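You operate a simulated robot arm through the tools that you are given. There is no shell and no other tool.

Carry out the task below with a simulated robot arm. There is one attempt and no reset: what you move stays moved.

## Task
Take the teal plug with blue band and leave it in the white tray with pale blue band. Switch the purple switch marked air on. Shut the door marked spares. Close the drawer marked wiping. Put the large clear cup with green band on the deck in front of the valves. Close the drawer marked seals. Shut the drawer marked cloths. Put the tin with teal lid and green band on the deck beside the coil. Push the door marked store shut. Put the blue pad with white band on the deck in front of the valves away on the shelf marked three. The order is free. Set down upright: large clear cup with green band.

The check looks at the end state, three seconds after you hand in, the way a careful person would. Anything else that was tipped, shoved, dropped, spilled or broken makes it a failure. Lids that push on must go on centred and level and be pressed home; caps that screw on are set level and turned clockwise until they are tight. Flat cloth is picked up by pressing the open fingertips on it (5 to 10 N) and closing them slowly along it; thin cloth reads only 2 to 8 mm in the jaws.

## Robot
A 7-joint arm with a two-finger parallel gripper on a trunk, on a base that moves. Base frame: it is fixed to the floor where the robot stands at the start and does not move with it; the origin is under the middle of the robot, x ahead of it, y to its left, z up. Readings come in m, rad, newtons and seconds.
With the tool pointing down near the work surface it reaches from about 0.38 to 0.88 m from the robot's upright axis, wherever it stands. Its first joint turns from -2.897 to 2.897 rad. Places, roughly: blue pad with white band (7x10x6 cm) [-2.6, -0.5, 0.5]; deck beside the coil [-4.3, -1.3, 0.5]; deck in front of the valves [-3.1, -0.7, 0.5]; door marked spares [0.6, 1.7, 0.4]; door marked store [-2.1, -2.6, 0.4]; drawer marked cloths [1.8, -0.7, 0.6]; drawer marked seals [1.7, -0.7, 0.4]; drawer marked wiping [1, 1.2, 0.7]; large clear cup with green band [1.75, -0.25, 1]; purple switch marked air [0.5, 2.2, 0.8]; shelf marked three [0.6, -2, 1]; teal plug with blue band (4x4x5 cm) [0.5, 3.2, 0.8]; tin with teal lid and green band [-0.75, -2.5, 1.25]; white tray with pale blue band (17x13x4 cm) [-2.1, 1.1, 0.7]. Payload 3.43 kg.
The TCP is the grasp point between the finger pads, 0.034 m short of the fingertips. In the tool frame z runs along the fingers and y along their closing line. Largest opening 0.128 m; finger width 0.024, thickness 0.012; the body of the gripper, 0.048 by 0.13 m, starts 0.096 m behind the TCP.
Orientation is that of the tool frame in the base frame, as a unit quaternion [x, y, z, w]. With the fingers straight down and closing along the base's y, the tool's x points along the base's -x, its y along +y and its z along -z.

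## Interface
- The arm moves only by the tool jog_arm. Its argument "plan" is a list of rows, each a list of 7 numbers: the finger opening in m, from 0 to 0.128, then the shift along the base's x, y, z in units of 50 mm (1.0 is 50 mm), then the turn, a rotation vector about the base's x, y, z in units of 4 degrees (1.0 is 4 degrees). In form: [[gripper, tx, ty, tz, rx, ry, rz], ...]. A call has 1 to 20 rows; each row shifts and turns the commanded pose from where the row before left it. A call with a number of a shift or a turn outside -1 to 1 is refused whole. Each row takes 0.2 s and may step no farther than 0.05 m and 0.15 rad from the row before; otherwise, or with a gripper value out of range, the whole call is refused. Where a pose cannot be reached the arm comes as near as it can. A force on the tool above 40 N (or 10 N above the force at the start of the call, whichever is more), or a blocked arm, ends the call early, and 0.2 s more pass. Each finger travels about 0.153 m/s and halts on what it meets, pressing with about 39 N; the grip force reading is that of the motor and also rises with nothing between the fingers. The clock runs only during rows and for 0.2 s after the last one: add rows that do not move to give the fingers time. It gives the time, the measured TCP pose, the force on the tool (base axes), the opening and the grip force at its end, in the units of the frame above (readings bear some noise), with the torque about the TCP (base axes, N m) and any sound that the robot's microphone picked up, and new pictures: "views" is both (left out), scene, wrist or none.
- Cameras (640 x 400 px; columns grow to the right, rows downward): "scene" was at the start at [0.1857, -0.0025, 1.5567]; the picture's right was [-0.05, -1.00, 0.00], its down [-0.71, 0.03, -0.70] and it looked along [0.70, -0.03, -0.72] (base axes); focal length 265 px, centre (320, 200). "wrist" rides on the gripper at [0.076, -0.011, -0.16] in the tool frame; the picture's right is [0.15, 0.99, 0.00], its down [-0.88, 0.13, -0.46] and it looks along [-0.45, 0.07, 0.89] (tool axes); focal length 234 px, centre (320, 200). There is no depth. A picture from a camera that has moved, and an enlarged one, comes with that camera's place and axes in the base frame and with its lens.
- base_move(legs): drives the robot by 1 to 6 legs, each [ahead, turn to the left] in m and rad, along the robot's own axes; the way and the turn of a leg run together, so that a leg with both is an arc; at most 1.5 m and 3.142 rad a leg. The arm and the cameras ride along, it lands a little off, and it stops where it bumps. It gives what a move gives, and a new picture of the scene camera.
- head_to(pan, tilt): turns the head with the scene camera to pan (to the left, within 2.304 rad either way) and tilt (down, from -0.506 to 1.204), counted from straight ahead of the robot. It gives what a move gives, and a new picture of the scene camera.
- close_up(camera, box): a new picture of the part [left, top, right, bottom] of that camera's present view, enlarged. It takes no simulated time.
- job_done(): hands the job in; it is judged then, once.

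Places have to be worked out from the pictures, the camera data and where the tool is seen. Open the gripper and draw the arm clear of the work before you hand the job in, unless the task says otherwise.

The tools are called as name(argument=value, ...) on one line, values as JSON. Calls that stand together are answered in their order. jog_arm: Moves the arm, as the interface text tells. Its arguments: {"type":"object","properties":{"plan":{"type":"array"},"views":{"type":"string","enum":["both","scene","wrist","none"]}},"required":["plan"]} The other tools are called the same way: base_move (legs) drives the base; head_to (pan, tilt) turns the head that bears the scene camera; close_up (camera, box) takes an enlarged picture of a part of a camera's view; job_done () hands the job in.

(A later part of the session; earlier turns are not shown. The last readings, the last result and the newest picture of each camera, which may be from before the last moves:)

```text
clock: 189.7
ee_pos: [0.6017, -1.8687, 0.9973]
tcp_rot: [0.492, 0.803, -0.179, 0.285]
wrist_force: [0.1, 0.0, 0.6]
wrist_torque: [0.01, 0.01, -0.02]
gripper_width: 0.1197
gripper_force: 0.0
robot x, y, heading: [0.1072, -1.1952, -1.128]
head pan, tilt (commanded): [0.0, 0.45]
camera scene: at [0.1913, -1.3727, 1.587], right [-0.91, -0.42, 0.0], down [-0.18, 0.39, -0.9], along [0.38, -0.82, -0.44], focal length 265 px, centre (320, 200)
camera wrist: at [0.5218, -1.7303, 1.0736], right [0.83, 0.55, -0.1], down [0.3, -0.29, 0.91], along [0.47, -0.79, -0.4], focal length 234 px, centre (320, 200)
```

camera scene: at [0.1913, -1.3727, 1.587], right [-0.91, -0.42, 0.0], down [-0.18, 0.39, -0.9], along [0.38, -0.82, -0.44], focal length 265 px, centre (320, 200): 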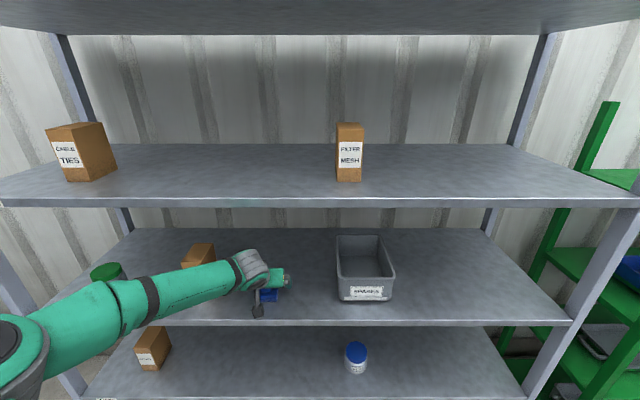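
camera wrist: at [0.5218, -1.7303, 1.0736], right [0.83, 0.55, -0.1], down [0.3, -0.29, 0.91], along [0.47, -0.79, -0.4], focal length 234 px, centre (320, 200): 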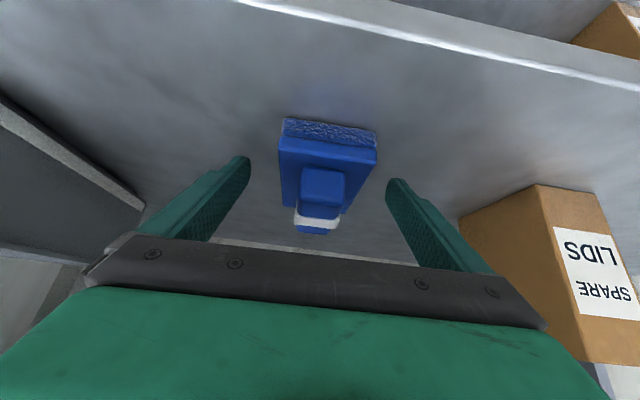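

The pad lies flat on the board, free. I withdraw back along the tool axis and out of the shelf.

jog_arm(plan=[[0.128, -0.14, 0.284, 0.387, 0, 0, 0], [0.128, -0.28, 0.568, 0.773, 0, 0, 0], [0.128, -0.4, 0.85, 0.2, 0, 0, 0], [0.128, -0.42, 0.9, 0, 0, 0, 0], [0.128, -0.42, 0.9, 0, 0, 0, 0], [0.128, -0.42, 0.9, 0, 0, 0, 0]], views="both")

```text
clock: 191.1
ee_pos: [0.4975, -1.6493, 1.0683]
tcp_rot: [0.492, 0.803, -0.179, 0.284]
wrist_force: [0.6, -0.6, 0.2]
wrist_torque: [-0.01, 0.0, 0.01]
gripper_width: 0.1281
gripper_force: 0.0
robot x, y, heading: [0.1073, -1.1957, -1.131]
head pan, tilt (commanded): [0.0, 0.45]
camera scene: at [0.1914, -1.3731, 1.5869], right [-0.91, -0.42, 0.0], down [-0.18, 0.39, -0.9], along [0.38, -0.82, -0.44], focal length 265 px, centre (320, 200)
camera wrist: at [0.4182, -1.5114, 1.1432], right [0.83, 0.55, -0.1], down [0.3, -0.29, 0.91], along [0.47, -0.79, -0.4], focal length 234 px, centre (320, 200)
```

scene: 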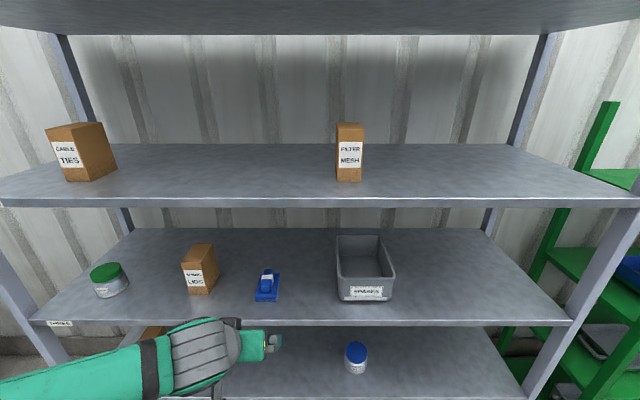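
wrist: 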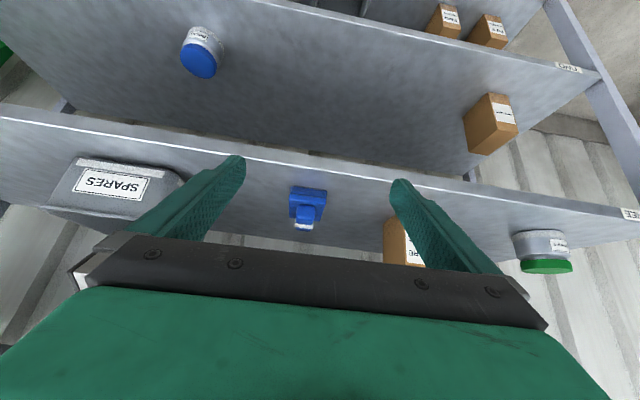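

The pad rests on THREE between box and bin, nothing disturbed. I back off from the shelf, straighten the tool to vertical, and go to look at the green rack with the tin.

base_move(legs=[[-0.5, 0]])

jog_arm(plan=[[0.128, -0.356, 0.053, 0.2, 0.88, 0.437, 0], [0.128, -0.356, 0.053, 0.2, 0.88, 0.437, 0], [0.128, -0.356, 0.053, 0.2, 0.88, 0.437, 0], [0.128, -0.356, 0.053, 0.2, 0.88, 0.437, 0], [0.128, -0.356, 0.053, 0.2, 0.88, 0.437, 0], [0.128, -0.356, 0.053, 0.2, 0.88, 0.437, 0], [0.128, -0.356, 0.053, 0.2, 0.88, 0.437, 0], [0.128, -0.356, 0.053, 0.2, 0.88, 0.437, 0], [0.128, -0.356, 0.053, 0.2, 0.88, 0.437, 0], [0.128, -0.356, 0.053, 0.2, 0.88, 0.437, 0]], views="none")

base_move(legs=[[0, -1.407], [1.3, 0], [0, 1.4]])

```text
clock: 194.1
ee_pos: [0.2894, -1.1984, 1.0671]
tcp_rot: [0.492, 0.803, -0.18, 0.285]
wrist_force: [0.0, 0.5, -0.6]
wrist_torque: [-0.03, 0.04, -0.02]
gripper_width: 0.1281
gripper_force: 0.1
robot x, y, heading: [-0.1028, -0.7405, -1.128]
head pan, tilt (commanded): [0.0, 0.45]
camera scene: at [-0.02, -0.9213, 1.587], right [-0.91, -0.43, 0.0], down [-0.19, 0.39, -0.9], along [0.38, -0.81, -0.44], focal length 265 px, centre (320, 200)
```

scene: 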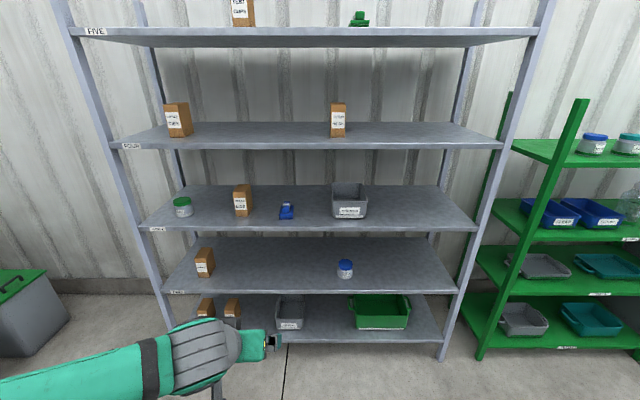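

```text
clock: 196.2
ee_pos: [0.1113, -1.1711, 1.1668]
tcp_rot: [0.522, 0.853, 0.001, 0.0]
wrist_force: [1.0, 0.0, 0.2]
wrist_torque: [-0.05, -0.03, -0.02]
gripper_width: 0.1278
gripper_force: 0.1
robot x, y, heading: [-0.0997, -0.7443, -1.131]
head pan, tilt (commanded): [0.0, 0.45]
```

```text
clock: 210.6
ee_pos: [-0.97, -1.8912, 1.1658]
tcp_rot: [0.525, 0.851, -0.001, -0.001]
wrist_force: [0.1, -0.1, -0.8]
wrist_torque: [0.01, 0.01, 0.04]
gripper_width: 0.128
gripper_force: 0.0
robot x, y, heading: [-1.1841, -1.4623, -1.14]
head pan, tilt (commanded): [0.0, 0.45]
camera scene: at [-1.0994, -1.6414, 1.587], right [-0.91, -0.42, 0.0], down [-0.18, 0.4, -0.9], along [0.38, -0.82, -0.44], focal length 265 px, centre (320, 200)
```

scene: 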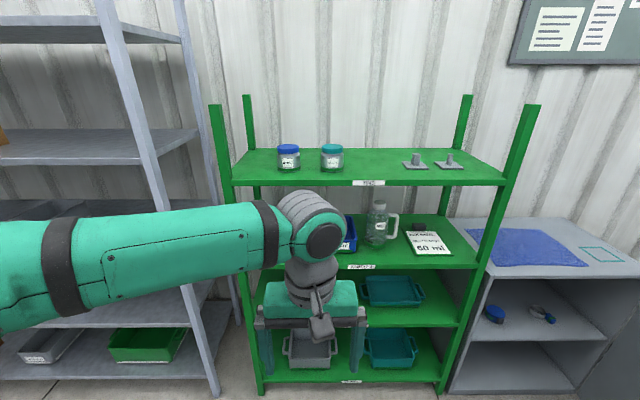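

The green rack is ahead with two lidded tins on its top shelf: blue and teal. I zoom to confirm the teal lid with green band.

close_up(camera="scene", box=[260, 130, 380, 200])

close_up(camera="scene", box=[200, 80, 560, 300])

```text
5.33 times, centred on (320, 165) of scene
camera zoom: at [-1.0994, -1.6414, 1.587], right [-0.91, -0.42, 0.0], down [-0.18, 0.4, -0.9], along [0.38, -0.82, -0.44], focal length 1414 px, centre (320, 387)
```

zoom: 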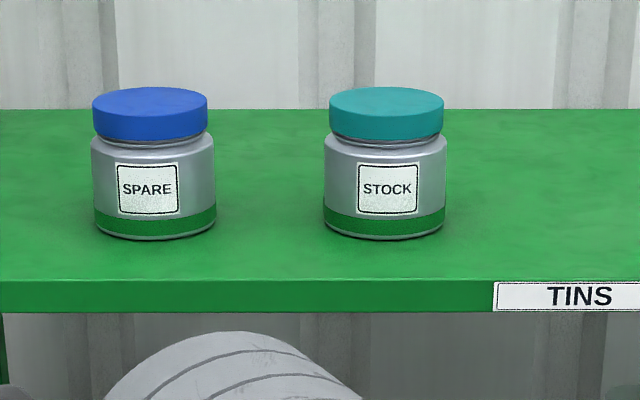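

```text
1.78 times, centred on (380, 190) of scene
camera zoom: at [-1.0994, -1.6414, 1.587], right [-0.91, -0.42, 0.0], down [-0.18, 0.4, -0.9], along [0.38, -0.82, -0.44], focal length 471 px, centre (213, 218)
```

zoom: 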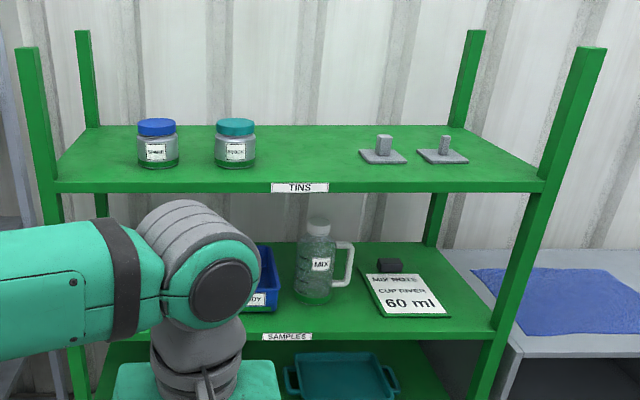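

The target is the STOCK tin (teal lid, green band) on the TINS shelf. I raise the arm and pitch the tool 48° forward for a frontal grasp.

jog_arm(plan=[[0.128, -0.029, -0.197, 0.325, -0.894, -0.449, 0], [0.128, -0.029, -0.197, 0.325, -0.894, -0.449, 0], [0.128, -0.029, -0.197, 0.325, -0.894, -0.449, 0], [0.128, -0.029, -0.197, 0.325, -0.894, -0.449, 0], [0.128, -0.029, -0.197, 0.325, -0.894, -0.449, 0], [0.128, -0.029, -0.197, 0.325, -0.894, -0.449, 0], [0.128, -0.029, -0.197, 0.325, -0.894, -0.449, 0], [0.128, -0.029, -0.197, 0.325, -0.894, -0.449, 0], [0.128, -0.029, -0.197, 0.325, -0.894, -0.449, 0], [0.128, -0.029, -0.197, 0.325, -0.894, -0.449, 0], [0.128, -0.029, -0.197, 0.325, -0.894, -0.449, 0], [0.128, -0.029, -0.197, 0.325, -0.894, -0.449, 0]], views="both")

```text
clock: 213.2
ee_pos: [-0.9859, -2.0112, 1.3584]
tcp_rot: [0.48, 0.779, -0.218, 0.34]
wrist_force: [-0.2, 0.5, -0.4]
wrist_torque: [0.0, -0.03, 0.0]
gripper_width: 0.1282
gripper_force: 0.1
robot x, y, heading: [-1.1822, -1.4653, -1.142]
head pan, tilt (commanded): [0.0, 0.45]
camera scene: at [-1.0994, -1.6414, 1.587], right [-0.91, -0.42, 0.0], down [-0.18, 0.4, -0.9], along [0.38, -0.82, -0.44], focal length 265 px, centre (320, 200)
camera wrist: at [-1.071, -1.8635, 1.4105], right [0.84, 0.53, -0.12], down [0.24, -0.17, 0.96], along [0.48, -0.83, -0.27], focal length 234 px, centre (320, 200)
```

scene: 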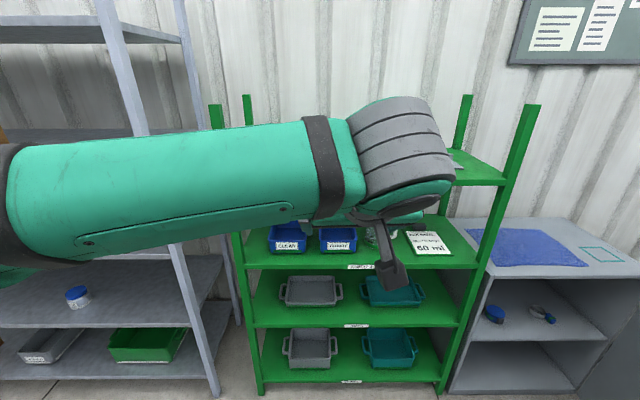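
wrist: 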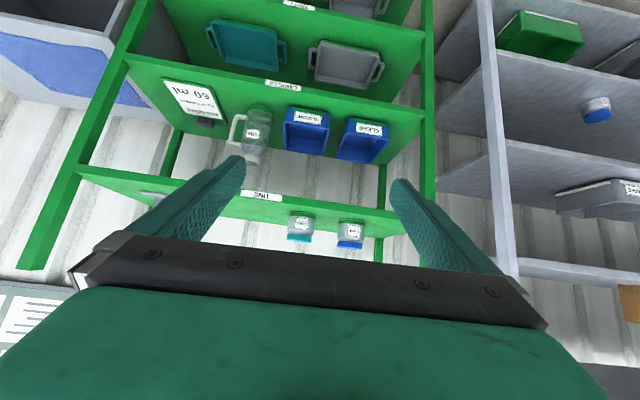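

Both tins are visible from the wrist; I zoom there to triangulate the STOCK tin and shelf edge.

close_up(camera="wrist", box=[240, 180, 400, 270])

```text
4.00 times, centred on (320, 225) of wrist
camera zoom: at [-1.071, -1.8635, 1.4105], right [0.84, 0.53, -0.12], down [0.24, -0.17, 0.96], along [0.48, -0.83, -0.27], focal length 937 px, centre (320, 100)
```

zoom: 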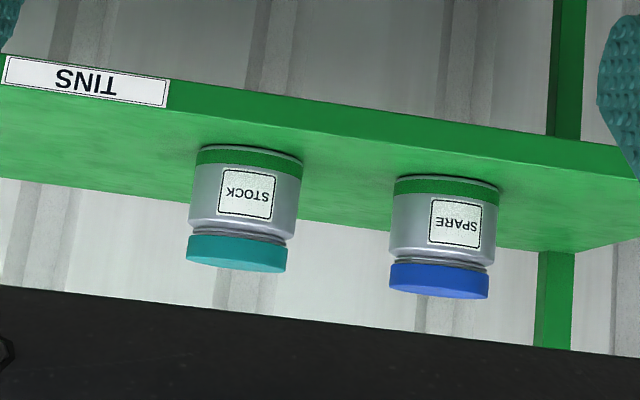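

Triangulation: STOCK tin centre ≈(-0.748,-2.512), shelf top z≈1.262, lid top ≈1.346, diameter ≈8 cm. I drive 0.36 m ahead so that the pitched gripper can reach it.

base_move(legs=[[0.36, 0]])

close_up(camera="wrist", box=[0, 0, 640, 400])

```text
clock: 215.5
ee_pos: [-0.8361, -2.3365, 1.359]
tcp_rot: [0.479, 0.78, -0.217, 0.34]
wrist_force: [-0.7, -0.3, 0.4]
wrist_torque: [-0.05, 0.04, 0.01]
gripper_width: 0.1284
gripper_force: 0.0
robot x, y, heading: [-1.031, -1.7897, -1.139]
head pan, tilt (commanded): [0.0, 0.45]
camera scene: at [-0.949, -1.9673, 1.587], right [-0.91, -0.42, 0.0], down [-0.18, 0.4, -0.9], along [0.38, -0.82, -0.44], focal length 265 px, centre (320, 200)
```

scene: 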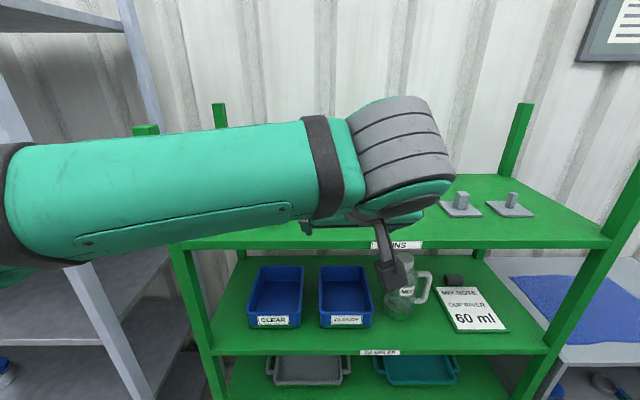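

```text
1.00 times, centred on (320, 200) of wrist (not enlarged: the box is as wide or as high as the picture)
camera zoom: at [-0.9201, -2.189, 1.4107], right [0.84, 0.53, -0.12], down [0.24, -0.17, 0.96], along [0.49, -0.83, -0.27], focal length 234 px, centre (320, 200)
```

zoom: 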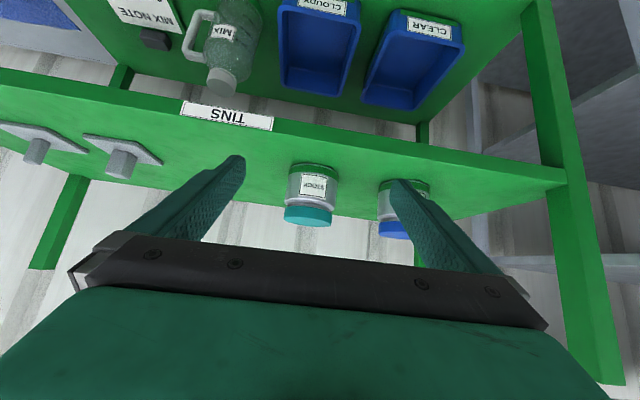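

The STOCK tin is centred between the fingers. I advance along a straight line towards it, three of four steps.

jog_arm(plan=[[0.128, 0.428, -0.842, -0.25, 0, 0, 0], [0.128, 0.428, -0.842, -0.25, 0, 0, 0], [0.128, 0.428, -0.842, -0.25, 0, 0, 0]], views="both")

```text
clock: 216.3
ee_pos: [-0.7713, -2.4639, 1.3219]
tcp_rot: [0.48, 0.778, -0.217, 0.341]
wrist_force: [0.7, 1.7, 0.6]
wrist_torque: [-0.02, 0.03, -0.02]
gripper_width: 0.128
gripper_force: 0.1
robot x, y, heading: [-1.0329, -1.7907, -1.139]
head pan, tilt (commanded): [0.0, 0.45]
camera scene: at [-0.9491, -1.9668, 1.587], right [-0.91, -0.42, 0.0], down [-0.18, 0.39, -0.9], along [0.38, -0.82, -0.43], focal length 265 px, centre (320, 200)
camera wrist: at [-0.8553, -2.3178, 1.3737], right [0.84, 0.53, -0.12], down [0.24, -0.17, 0.96], along [0.49, -0.83, -0.27], focal length 234 px, centre (320, 200)
```

scene: 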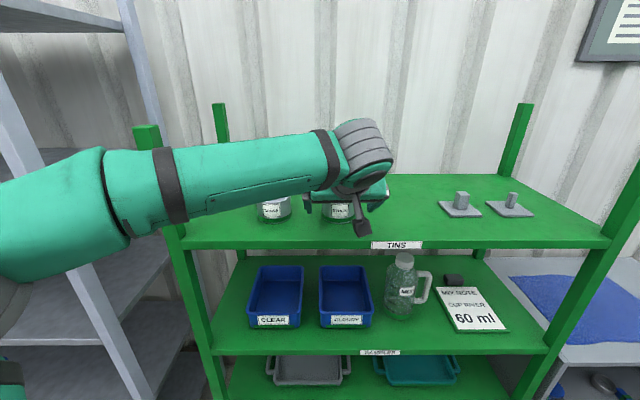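
wrist: 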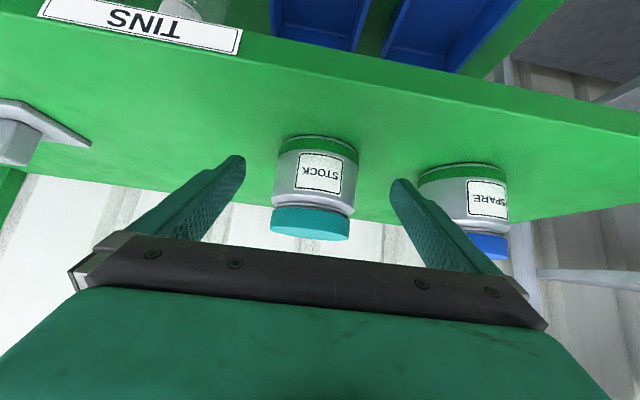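

The fingers straddle the tin symmetrically. Final 4.5 cm approach, then close.

jog_arm(plan=[[0.128, 0.208, -0.411, -0.18, 0, 0, 0], [0.128, 0.208, -0.411, -0.18, 0, 0, 0]], views="wrist")

```text
clock: 216.9
ee_pos: [-0.7484, -2.503, 1.3028]
tcp_rot: [0.479, 0.779, -0.217, 0.341]
wrist_force: [-1.0, 0.2, -0.1]
wrist_torque: [-0.01, 0.02, 0.01]
gripper_width: 0.1279
gripper_force: 0.0
robot x, y, heading: [-1.0291, -1.7878, -1.137]
head pan, tilt (commanded): [0.0, 0.45]
camera wrist: at [-0.8337, -2.357, 1.3557], right [0.84, 0.53, -0.12], down [0.24, -0.17, 0.96], along [0.49, -0.83, -0.27], focal length 234 px, centre (320, 200)
```

wrist: 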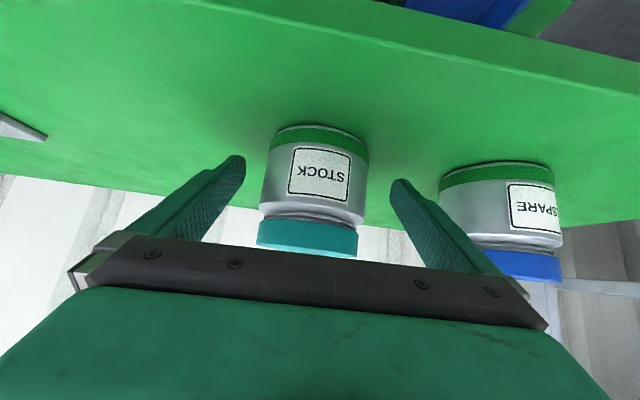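

The tin is well between the pads. I close the fingers.

jog_arm(plan=[[0.11, 0, 0, 0, 0, 0, 0], [0.095, 0, 0, 0, 0, 0, 0], [0.08, 0, 0, 0, 0, 0, 0], [0.065, 0, 0, 0, 0, 0, 0], [0.06, 0, 0, 0, 0, 0, 0]], views="wrist")

```text
clock: 218.1
ee_pos: [-0.7497, -2.5041, 1.3033]
tcp_rot: [0.478, 0.78, -0.217, 0.34]
wrist_force: [1.0, -0.3, 1.8]
wrist_torque: [0.05, -0.16, 0.0]
gripper_width: 0.0828
gripper_force: 38.9
robot x, y, heading: [-1.0296, -1.7901, -1.143]
head pan, tilt (commanded): [0.0, 0.45]
camera wrist: at [-0.8333, -2.3569, 1.3558], right [0.84, 0.53, -0.12], down [0.24, -0.17, 0.96], along [0.49, -0.83, -0.27], focal length 234 px, centre (320, 200)
```

wrist: 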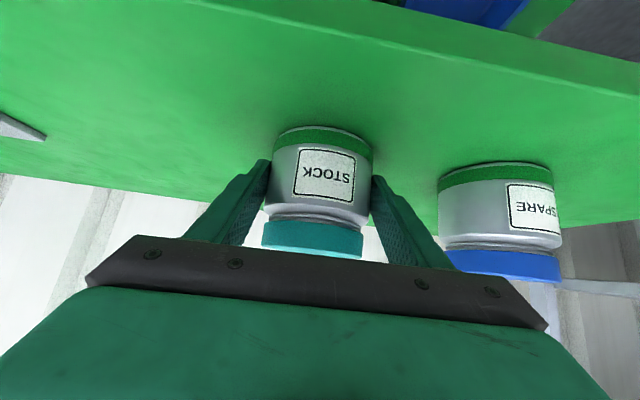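

Gripped at 83 mm, 39 N. I lift it off the shelf and withdraw.

jog_arm(plan=[[0.06, 0, 0, 0.4, 0, 0, 0], [0.06, 0, 0, 0.6, 0, 0, 0], [0.06, -0.35, 0.75, 0.4, 0, 0, 0], [0.06, -0.38, 0.83, 0.2, 0, 0, 0], [0.06, -0.38, 0.83, 0, 0, 0, 0], [0.06, -0.38, 0.83, 0, 0, 0, 0]], views="both")

```text
clock: 219.5
ee_pos: [-0.8225, -2.3456, 1.3701]
tcp_rot: [0.478, 0.786, -0.223, 0.323]
wrist_force: [-0.2, -0.6, -1.0]
wrist_torque: [0.05, 0.03, 0.01]
gripper_width: 0.0827
gripper_force: 38.9
robot x, y, heading: [-1.0349, -1.7913, -1.141]
head pan, tilt (commanded): [0.0, 0.45]
camera scene: at [-0.949, -1.9677, 1.5869], right [-0.91, -0.42, 0.0], down [-0.18, 0.4, -0.9], along [0.38, -0.82, -0.44], focal length 265 px, centre (320, 200)
camera wrist: at [-0.9043, -2.1987, 1.4277], right [0.84, 0.53, -0.15], down [0.28, -0.18, 0.94], along [0.47, -0.83, -0.29], focal length 234 px, centre (320, 200)
```

scene: 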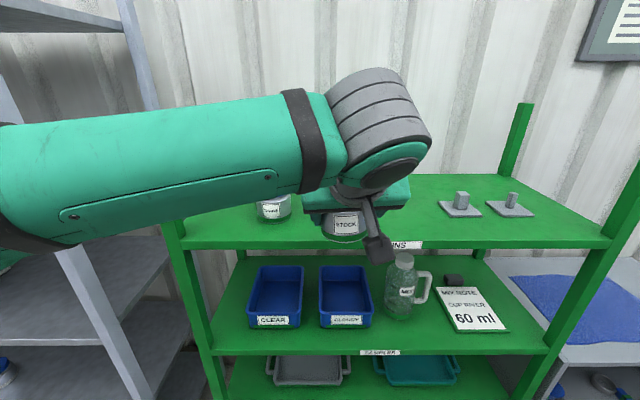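
wrist: 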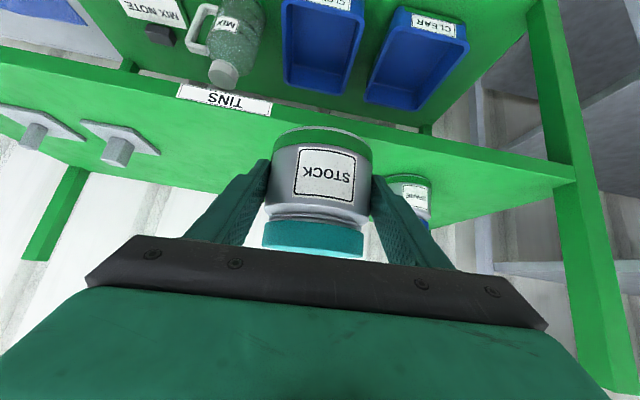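

The tin is secure. I back away from the rack and drive west along the lane towards the coil end of the deck, then look at the hose and coil.

base_move(legs=[[-0.5, 0], [0, -1.73], [1.4, 0]])

head_to(pan=0.0, tilt=0.45)

```text
clock: 233.7
ee_pos: [-3.1457, -1.8979, 1.375]
tcp_rot: [0.903, 0.166, -0.393, 0.046]
wrist_force: [0.7, 0.2, -0.8]
wrist_torque: [-0.02, -0.03, 0.0]
gripper_width: 0.0828
gripper_force: 39.4
robot x, y, heading: [-2.5706, -1.7534, -2.829]
head pan, tilt (commanded): [0.0, 0.45]
camera scene: at [-2.7574, -1.8137, 1.587], right [-0.31, 0.95, 0.0], down [0.41, 0.13, -0.9], along [-0.86, -0.28, -0.44], focal length 265 px, centre (320, 200)
```

scene: 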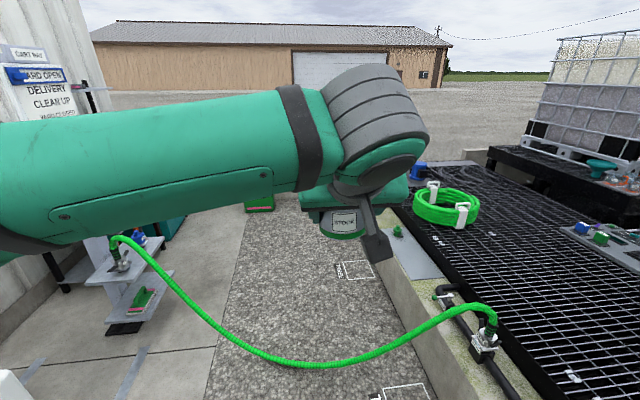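

```text
clock: 234.3
ee_pos: [-3.1464, -1.8991, 1.3721]
tcp_rot: [0.904, 0.168, -0.392, 0.04]
wrist_force: [-0.4, 0.3, -1.8]
wrist_torque: [-0.01, 0.0, -0.02]
gripper_width: 0.0828
gripper_force: 39.0
robot x, y, heading: [-2.5677, -1.7539, -2.834]
head pan, tilt (commanded): [0.0, 0.45]
camera scene: at [-2.7574, -1.8137, 1.587], right [-0.31, 0.95, 0.0], down [0.41, 0.13, -0.9], along [-0.86, -0.28, -0.44], focal length 265 px, centre (320, 200)
```

scene: 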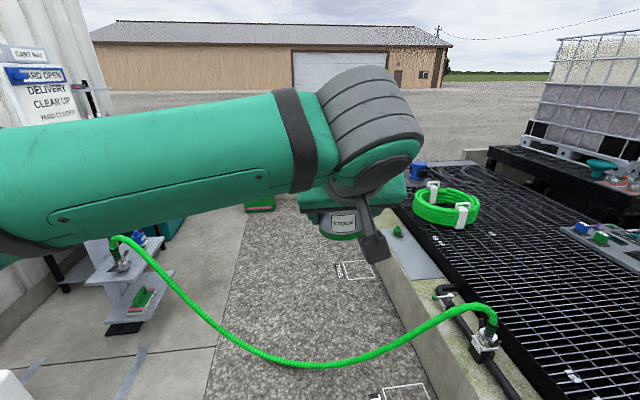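

I can see the coil, the hose hanging/lying across the lane at x≈-3.7, and its fitting on the kerb. I zoom on the deck area beside the coil.

close_up(camera="scene", box=[390, 160, 640, 320])

close_up(camera="scene", box=[380, 260, 560, 400])

close_up(camera="wrist", box=[0, 0, 640, 400])

```text
2.50 times, centred on (515, 240) of scene
camera zoom: at [-2.7574, -1.8137, 1.587], right [-0.31, 0.95, 0.0], down [0.41, 0.13, -0.9], along [-0.86, -0.28, -0.44], focal length 663 px, centre (-168, 100)
```

zoom: 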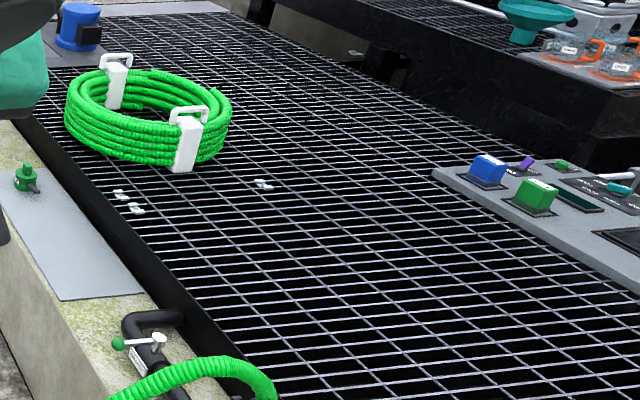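

```text
2.86 times, centred on (470, 330) of scene
camera zoom: at [-2.7574, -1.8137, 1.587], right [-0.31, 0.95, 0.0], down [0.41, 0.13, -0.9], along [-0.86, -0.28, -0.44], focal length 758 px, centre (-109, -171)
```

zoom: 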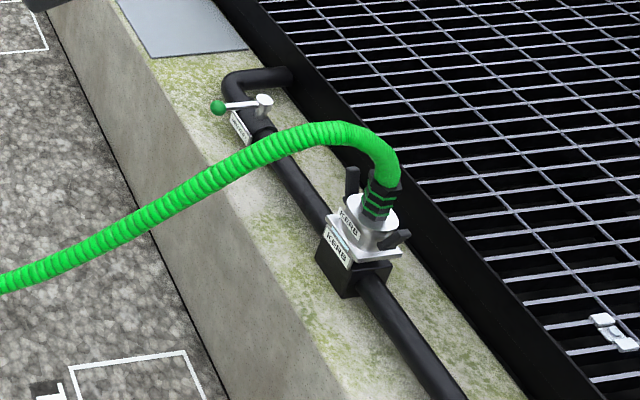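

```text
1.00 times, centred on (320, 200) of wrist (not enlarged: the box is as wide or as high as the picture)
camera zoom: at [-2.9895, -1.8346, 1.4295], right [0.43, -0.89, -0.16], down [-0.2, -0.27, 0.94], along [-0.88, -0.37, -0.29], focal length 234 px, centre (320, 200)
```

zoom: 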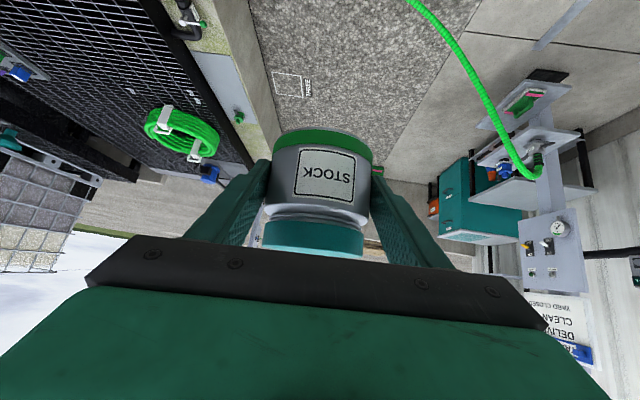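

The fitting and hose arc reach z≈0.72 at x≈-3.75; I must stay east of it and reach over. I drive to about (-3.42,-1.66), keeping clear of kerb and hose.

base_move(legs=[[0, -0.417], [0.6, 0]])

```text
clock: 239.0
ee_pos: [-3.7511, -1.6014, 1.3723]
tcp_rot: [0.919, -0.017, -0.392, -0.039]
wrist_force: [-0.1, 0.9, -1.6]
wrist_torque: [0.01, -0.01, 0.0]
gripper_width: 0.0823
gripper_force: 39.2
robot x, y, heading: [-3.1654, -1.6965, 3.048]
head pan, tilt (commanded): [0.0, 0.45]
camera scene: at [-3.362, -1.676, 1.587], right [0.1, 1.0, 0.0], down [0.43, -0.04, -0.9], along [-0.9, 0.09, -0.44], focal length 265 px, centre (320, 200)
```

scene: 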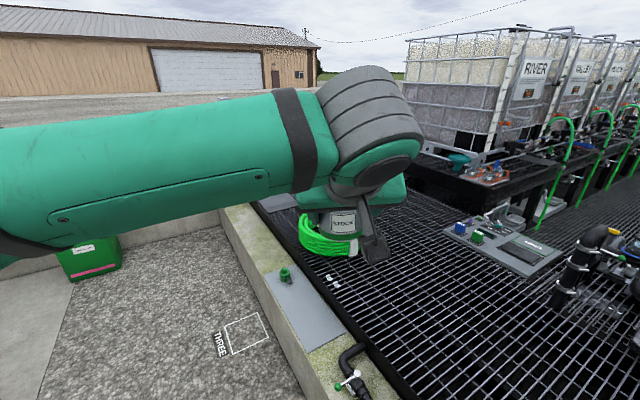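

I look down ahead to see the hose and kerb relative to my base.

head_to(pan=0.0, tilt=1.0)

```text
clock: 240.0
ee_pos: [-3.7531, -1.6009, 1.3725]
tcp_rot: [0.919, -0.017, -0.391, -0.04]
wrist_force: [0.4, 0.3, -1.4]
wrist_torque: [-0.02, -0.01, 0.0]
gripper_width: 0.0828
gripper_force: 39.3
robot x, y, heading: [-3.1674, -1.6968, 3.045]
head pan, tilt (commanded): [0.0, 1.0]
camera scene: at [-3.3399, -1.6781, 1.5415], right [0.1, 1.0, 0.0], down [0.84, -0.08, -0.54], along [-0.54, 0.05, -0.84], focal length 265 px, centre (320, 200)
```

scene: 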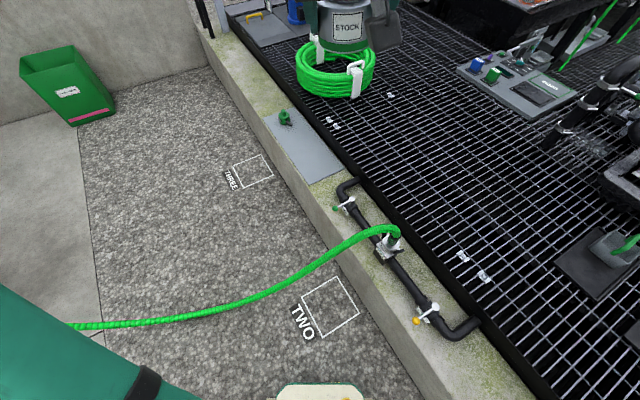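

Clear view: hose runs ≈0.5 m ahead of my front, and the open grating between coil and hose fitting is at about pixel (373,149). I creep 0.24 m closer, staying short of the hose.

base_move(legs=[[0.24, -0.05]])

```text
clock: 241.8
ee_pos: [-3.9896, -1.5407, 1.3715]
tcp_rot: [0.919, -0.042, -0.39, -0.051]
wrist_force: [-0.2, 0.1, -1.7]
wrist_torque: [0.0, -0.01, 0.0]
gripper_width: 0.0829
gripper_force: 39.1
robot x, y, heading: [-3.4109, -1.6641, 2.992]
head pan, tilt (commanded): [0.0, 1.0]
camera scene: at [-3.5813, -1.6389, 1.5414], right [0.15, 0.99, 0.0], down [0.83, -0.13, -0.54], along [-0.53, 0.08, -0.84], focal length 265 px, centre (320, 200)
```

scene: 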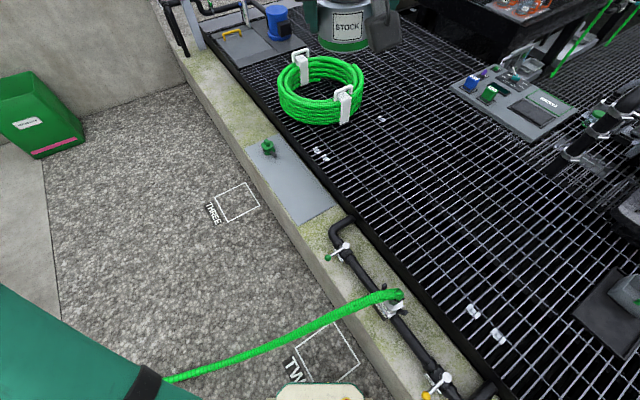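

Position is good: the hose is ahead of my front with a margin. I swing the tin out over the grating to about (-4.2,-1.3) at z≈1.07, yawing the tool to point radially.

jog_arm(plan=[[0.06, -0.42, 0.48, -0.6, 0, 0, -0.35], [0.06, -0.42, 0.48, -0.6, 0, 0, -0.35], [0.06, -0.42, 0.48, -0.6, 0, 0, -0.35], [0.06, -0.42, 0.48, -0.6, 0, 0, -0.35], [0.06, -0.42, 0.48, -0.6, 0, 0, -0.35], [0.06, -0.42, 0.48, -0.6, 0, 0, -0.35], [0.06, -0.42, 0.48, -0.6, 0, 0, -0.35], [0.06, -0.42, 0.48, -0.6, 0, 0, -0.35], [0.06, -0.42, 0.48, -0.6, 0, 0, -0.35], [0.06, -0.42, 0.48, -0.6, 0, 0, -0.35]], views="both")

```text
clock: 244.0
ee_pos: [-4.1972, -1.2994, 1.0726]
tcp_rot: [0.907, -0.154, -0.38, -0.098]
wrist_force: [0.3, 0.0, -1.3]
wrist_torque: [0.04, -0.03, -0.01]
gripper_width: 0.0827
gripper_force: 39.1
robot x, y, heading: [-3.4064, -1.6634, 2.993]
head pan, tilt (commanded): [0.0, 1.0]
camera scene: at [-3.581, -1.6391, 1.5414], right [0.15, 0.99, 0.0], down [0.83, -0.13, -0.54], along [-0.53, 0.08, -0.84], focal length 265 px, centre (320, 200)
camera wrist: at [-4.038, -1.3508, 1.129], right [-0.25, -0.95, -0.17], down [-0.33, -0.08, 0.94], along [-0.91, 0.29, -0.29], focal length 234 px, centre (320, 200)
```

scene: 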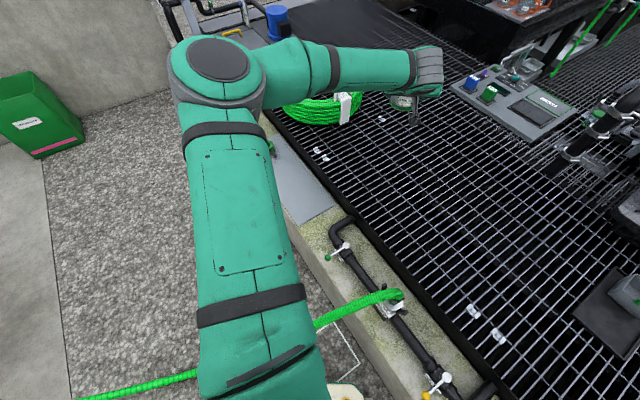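
wrist: 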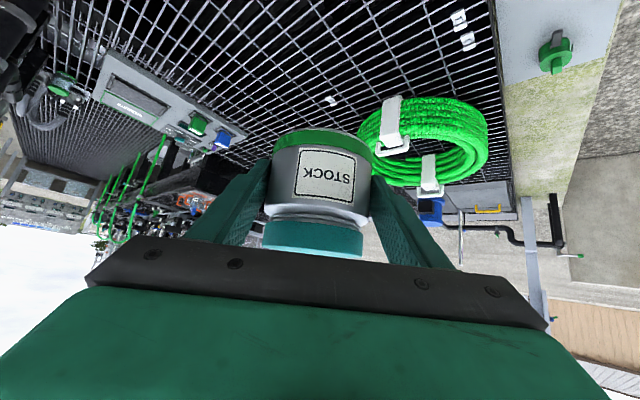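

The tin is above open grating right of the coil. I lower it stepwise.

jog_arm(plan=[[0.06, 0, 0, -0.9, 0, 0, 0], [0.06, 0, 0, -0.9, 0, 0, 0], [0.06, 0, 0, -0.9, 0, 0, 0], [0.06, 0, 0, -0.9, 0, 0, 0], [0.06, 0, 0, -0.9, 0, 0, 0], [0.06, 0, 0, -0.9, 0, 0, 0], [0.06, 0, 0, -0.9, 0, 0, 0]], views="both")

```text
clock: 245.6
ee_pos: [-4.2004, -1.3007, 0.7568]
tcp_rot: [0.906, -0.154, -0.382, -0.099]
wrist_force: [0.6, 0.0, -0.9]
wrist_torque: [-0.03, -0.04, -0.02]
gripper_width: 0.0826
gripper_force: 38.6
robot x, y, heading: [-3.412, -1.6648, 2.993]
head pan, tilt (commanded): [0.0, 1.0]
camera scene: at [-3.5813, -1.6389, 1.5414], right [0.15, 0.99, 0.0], down [0.83, -0.13, -0.54], along [-0.53, 0.08, -0.84], focal length 265 px, centre (320, 200)
camera wrist: at [-4.0398, -1.3522, 0.8133], right [-0.25, -0.95, -0.17], down [-0.33, -0.08, 0.94], along [-0.91, 0.29, -0.29], focal length 234 px, centre (320, 200)
```

scene: 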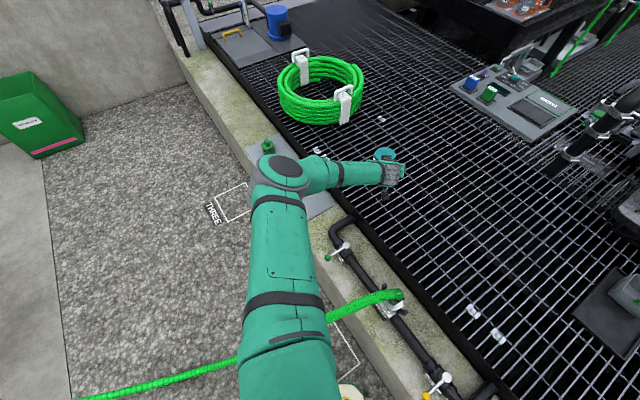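
wrist: 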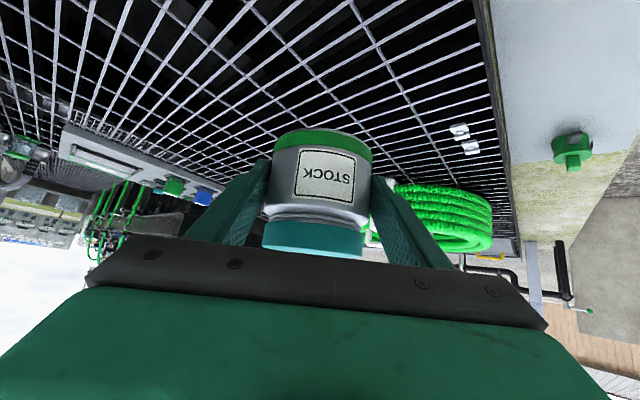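

Free and level; I continue down another 15 cm, watching elbow clearance.

jog_arm(plan=[[0.06, 0, 0, -0.8, 0, 0, 0], [0.06, 0, 0, -0.8, 0, 0, 0], [0.06, 0, 0, -0.8, 0, 0, 0], [0.06, 0, 0, -0.6, 0, 0, 0]], views="both")

```text
clock: 246.6
ee_pos: [-4.1986, -1.3023, 0.6083]
tcp_rot: [0.907, -0.153, -0.381, -0.098]
wrist_force: [-0.6, 0.2, -1.1]
wrist_torque: [-0.01, -0.03, -0.03]
gripper_width: 0.0827
gripper_force: 38.5
robot x, y, heading: [-3.4118, -1.6667, 2.987]
head pan, tilt (commanded): [0.0, 1.0]
camera scene: at [-3.5814, -1.6389, 1.5414], right [0.15, 0.99, 0.0], down [0.83, -0.13, -0.54], along [-0.53, 0.08, -0.84], focal length 265 px, centre (320, 200)
camera wrist: at [-4.0385, -1.3536, 0.6649], right [-0.25, -0.95, -0.17], down [-0.33, -0.08, 0.94], along [-0.91, 0.29, -0.29], focal length 234 px, centre (320, 200)
```

scene: 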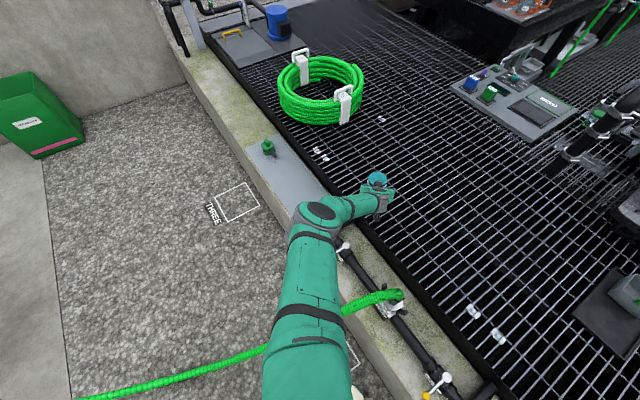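
wrist: 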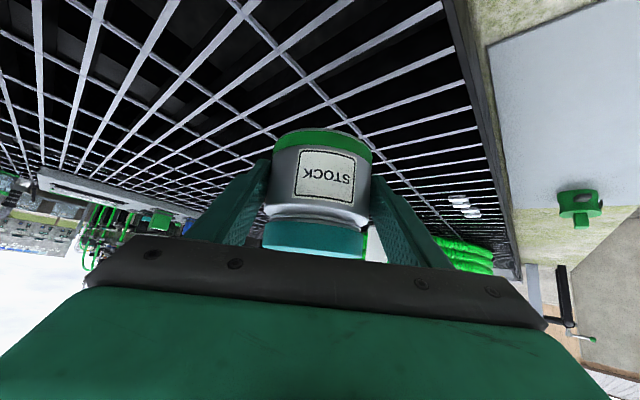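

Still clear. I lower to ≈0.553, then in 4 mm steps to contact.

jog_arm(plan=[[0.06, 0, 0, -0.5, 0, 0, 0], [0.06, 0, 0, -0.5, 0, 0, 0], [0.06, 0, 0, -0.1, 0, 0, 0], [0.06, 0, 0, -0.08, 0, 0, 0], [0.06, 0, 0, -0.08, 0, 0, 0]], views="wrist")

```text
clock: 247.8
ee_pos: [-4.2012, -1.3001, 0.5458]
tcp_rot: [0.906, -0.153, -0.382, -0.098]
wrist_force: [3.0, 0.4, 14.1]
wrist_torque: [-0.22, 0.35, 0.09]
gripper_width: 0.0827
gripper_force: 39.1
robot x, y, heading: [-3.4088, -1.669, 2.992]
head pan, tilt (commanded): [0.0, 1.0]
camera wrist: at [-4.0397, -1.3515, 0.602], right [-0.25, -0.95, -0.17], down [-0.33, -0.08, 0.94], along [-0.91, 0.29, -0.29], focal length 234 px, centre (320, 200)
```

wrist: 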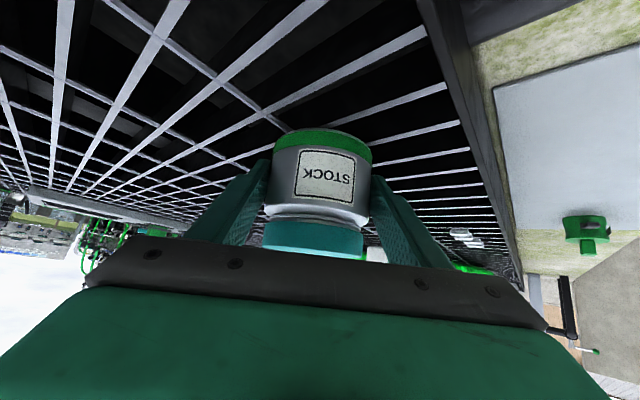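

Contact (14 N). The tool is about 3° off from its pick-up attitude, so I lift 4 mm, correct that tilt, and set down again so that the tin stands level.

jog_arm(plan=[[0.06, 0, 0, 0.1, 0, 0, 0], [0.06, 0, 0, 0, -0.506, 0.523, 0], [0.06, 0, 0, 0, 0, 0, 0]], views="wrist")

```text
clock: 248.6
ee_pos: [-4.1976, -1.3006, 0.5491]
tcp_rot: [0.901, -0.162, -0.394, -0.078]
wrist_force: [0.0, -1.0, -2.2]
wrist_torque: [-0.02, -0.02, 0.01]
gripper_width: 0.0827
gripper_force: 39.0
robot x, y, heading: [-3.4092, -1.6658, 2.989]
head pan, tilt (commanded): [0.0, 1.0]
camera wrist: at [-4.0364, -1.3499, 0.6018], right [-0.26, -0.96, -0.12], down [-0.29, -0.04, 0.95], along [-0.92, 0.28, -0.27], focal length 234 px, centre (320, 200)
```

wrist: 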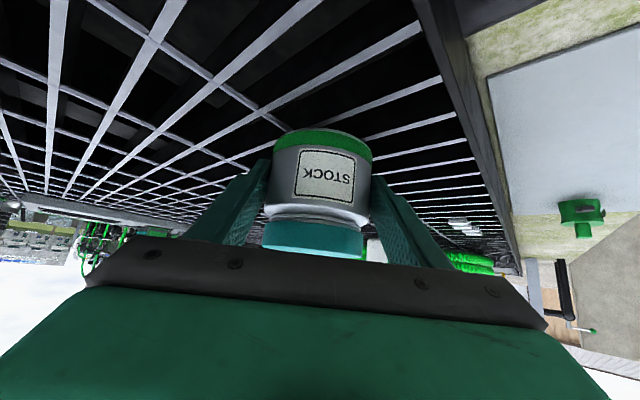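

Attitude restored. I set it down gently and release.

jog_arm(plan=[[0.06, 0, 0, -0.06, 0, 0, 0], [0.06, 0, 0, -0.06, 0, 0, 0]], views="none")

```text
clock: 249.2
ee_pos: [-4.1978, -1.3006, 0.5445]
tcp_rot: [0.901, -0.161, -0.396, -0.078]
wrist_force: [0.1, -0.3, 2.8]
wrist_torque: [-0.11, 0.1, 0.05]
gripper_width: 0.0829
gripper_force: 39.0
robot x, y, heading: [-3.4095, -1.6679, 2.988]
head pan, tilt (commanded): [0.0, 1.0]
```

Light contact now; I release slowly and look.

jog_arm(plan=[[0.06, 0, 0, -0.02, 0, 0, 0], [0.088, 0, 0, 0, 0, 0, 0], [0.1, 0, 0, 0, 0, 0, 0], [0.12, 0, 0, 0, 0, 0, 0]], views="both")

```text
clock: 250.2
ee_pos: [-4.1977, -1.301, 0.5423]
tcp_rot: [0.901, -0.162, -0.394, -0.079]
wrist_force: [0.1, -0.4, -0.5]
wrist_torque: [-0.02, 0.03, 0.0]
gripper_width: 0.1199
gripper_force: 0.1
robot x, y, heading: [-3.4085, -1.6665, 2.993]
head pan, tilt (commanded): [0.0, 1.0]
camera scene: at [-3.5813, -1.6388, 1.5414], right [0.15, 0.99, 0.0], down [0.83, -0.13, -0.54], along [-0.53, 0.08, -0.84], focal length 265 px, centre (320, 200)
camera wrist: at [-4.0358, -1.35, 0.595], right [-0.26, -0.96, -0.12], down [-0.29, -0.04, 0.95], along [-0.92, 0.28, -0.27], focal length 234 px, centre (320, 200)
```

scene: 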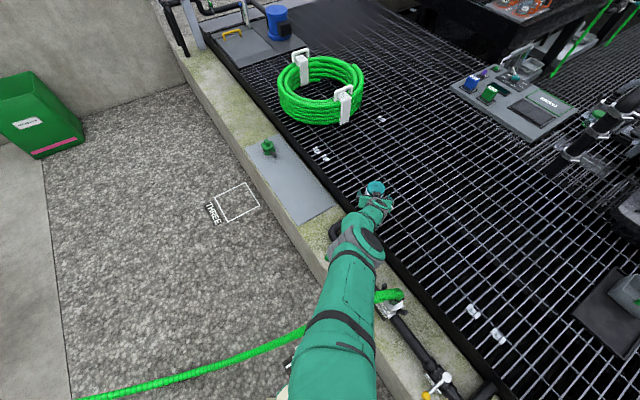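
wrist: 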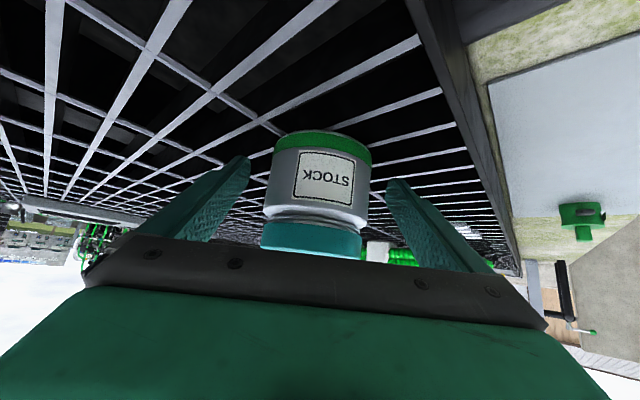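

The tin stands free and level. I withdraw back along the tool axis and up, well above the hose.

jog_arm(plan=[[0.128, 0.3, -0.12, 0.3, 0, 0, 0], [0.128, 0.5, -0.2, 0.5, 0, 0, 0], [0.128, 0.55, -0.22, 0.7, 0, 0, 0], [0.128, 0.4, -0.16, 0.85, 0, 0, 0], [0.128, 0.2, -0.08, 0.95, 0, 0, 0], [0.128, 0.2, -0.08, 0.95, 0, 0, 0], [0.128, 0.2, -0.08, 0.95, 0, 0, 0], [0.128, 0.2, -0.08, 0.95, 0, 0, 0], [0.128, 0.2, -0.08, 0.95, 0, 0, 0]], views="both")

```text
clock: 252.2
ee_pos: [-4.13, -1.31, 0.8189]
tcp_rot: [0.901, -0.162, -0.394, -0.078]
wrist_force: [-0.3, -0.1, -0.3]
wrist_torque: [-0.05, 0.01, 0.01]
gripper_width: 0.128
gripper_force: 0.1
out of reach, approached as far as the arm can: row 1, 2, 3, 4
robot x, y, heading: [-3.405, -1.6668, 2.986]
head pan, tilt (commanded): [0.0, 1.0]
camera scene: at [-3.5814, -1.6386, 1.5414], right [0.15, 0.99, 0.0], down [0.83, -0.13, -0.54], along [-0.53, 0.08, -0.84], focal length 265 px, centre (320, 200)
camera wrist: at [-3.9677, -1.3595, 0.8718], right [-0.26, -0.96, -0.12], down [-0.29, -0.04, 0.95], along [-0.92, 0.28, -0.27], focal length 234 px, centre (320, 200)
```

scene: 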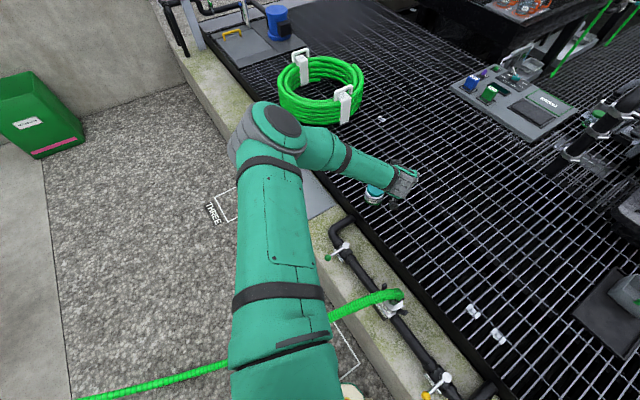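
wrist: 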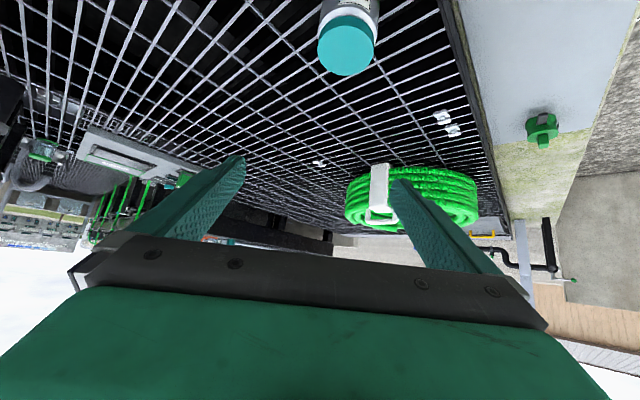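

I check the tin with a zoom.

close_up(camera="scene", box=[330, 150, 440, 230])

close_up(camera="wrist", box=[280, 0, 440, 110])

```text
5.00 times, centred on (385, 190) of scene
camera zoom: at [-3.5814, -1.6386, 1.5414], right [0.15, 0.99, 0.0], down [0.83, -0.13, -0.54], along [-0.53, 0.08, -0.84], focal length 1326 px, centre (-5, 250)
```

zoom: 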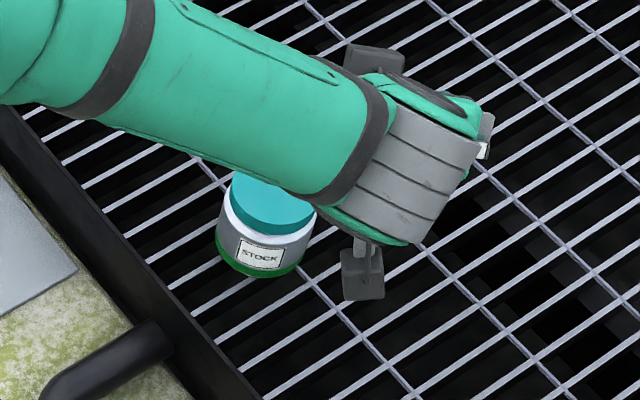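

```text
3.64 times, centred on (360, 55) of wrist
camera zoom: at [-3.9677, -1.3595, 0.8718], right [-0.26, -0.96, -0.12], down [-0.29, -0.04, 0.95], along [-0.92, 0.28, -0.27], focal length 852 px, centre (174, 727)
```

zoom: 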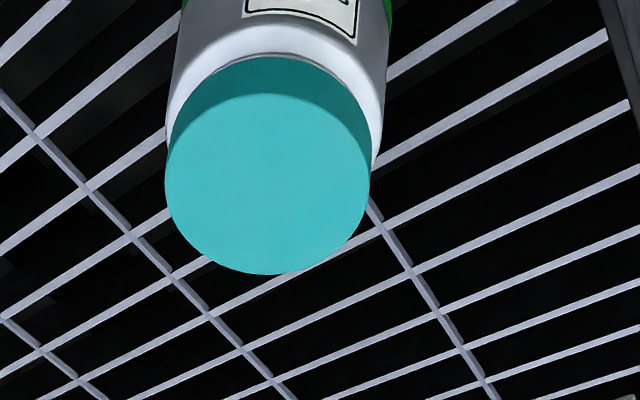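

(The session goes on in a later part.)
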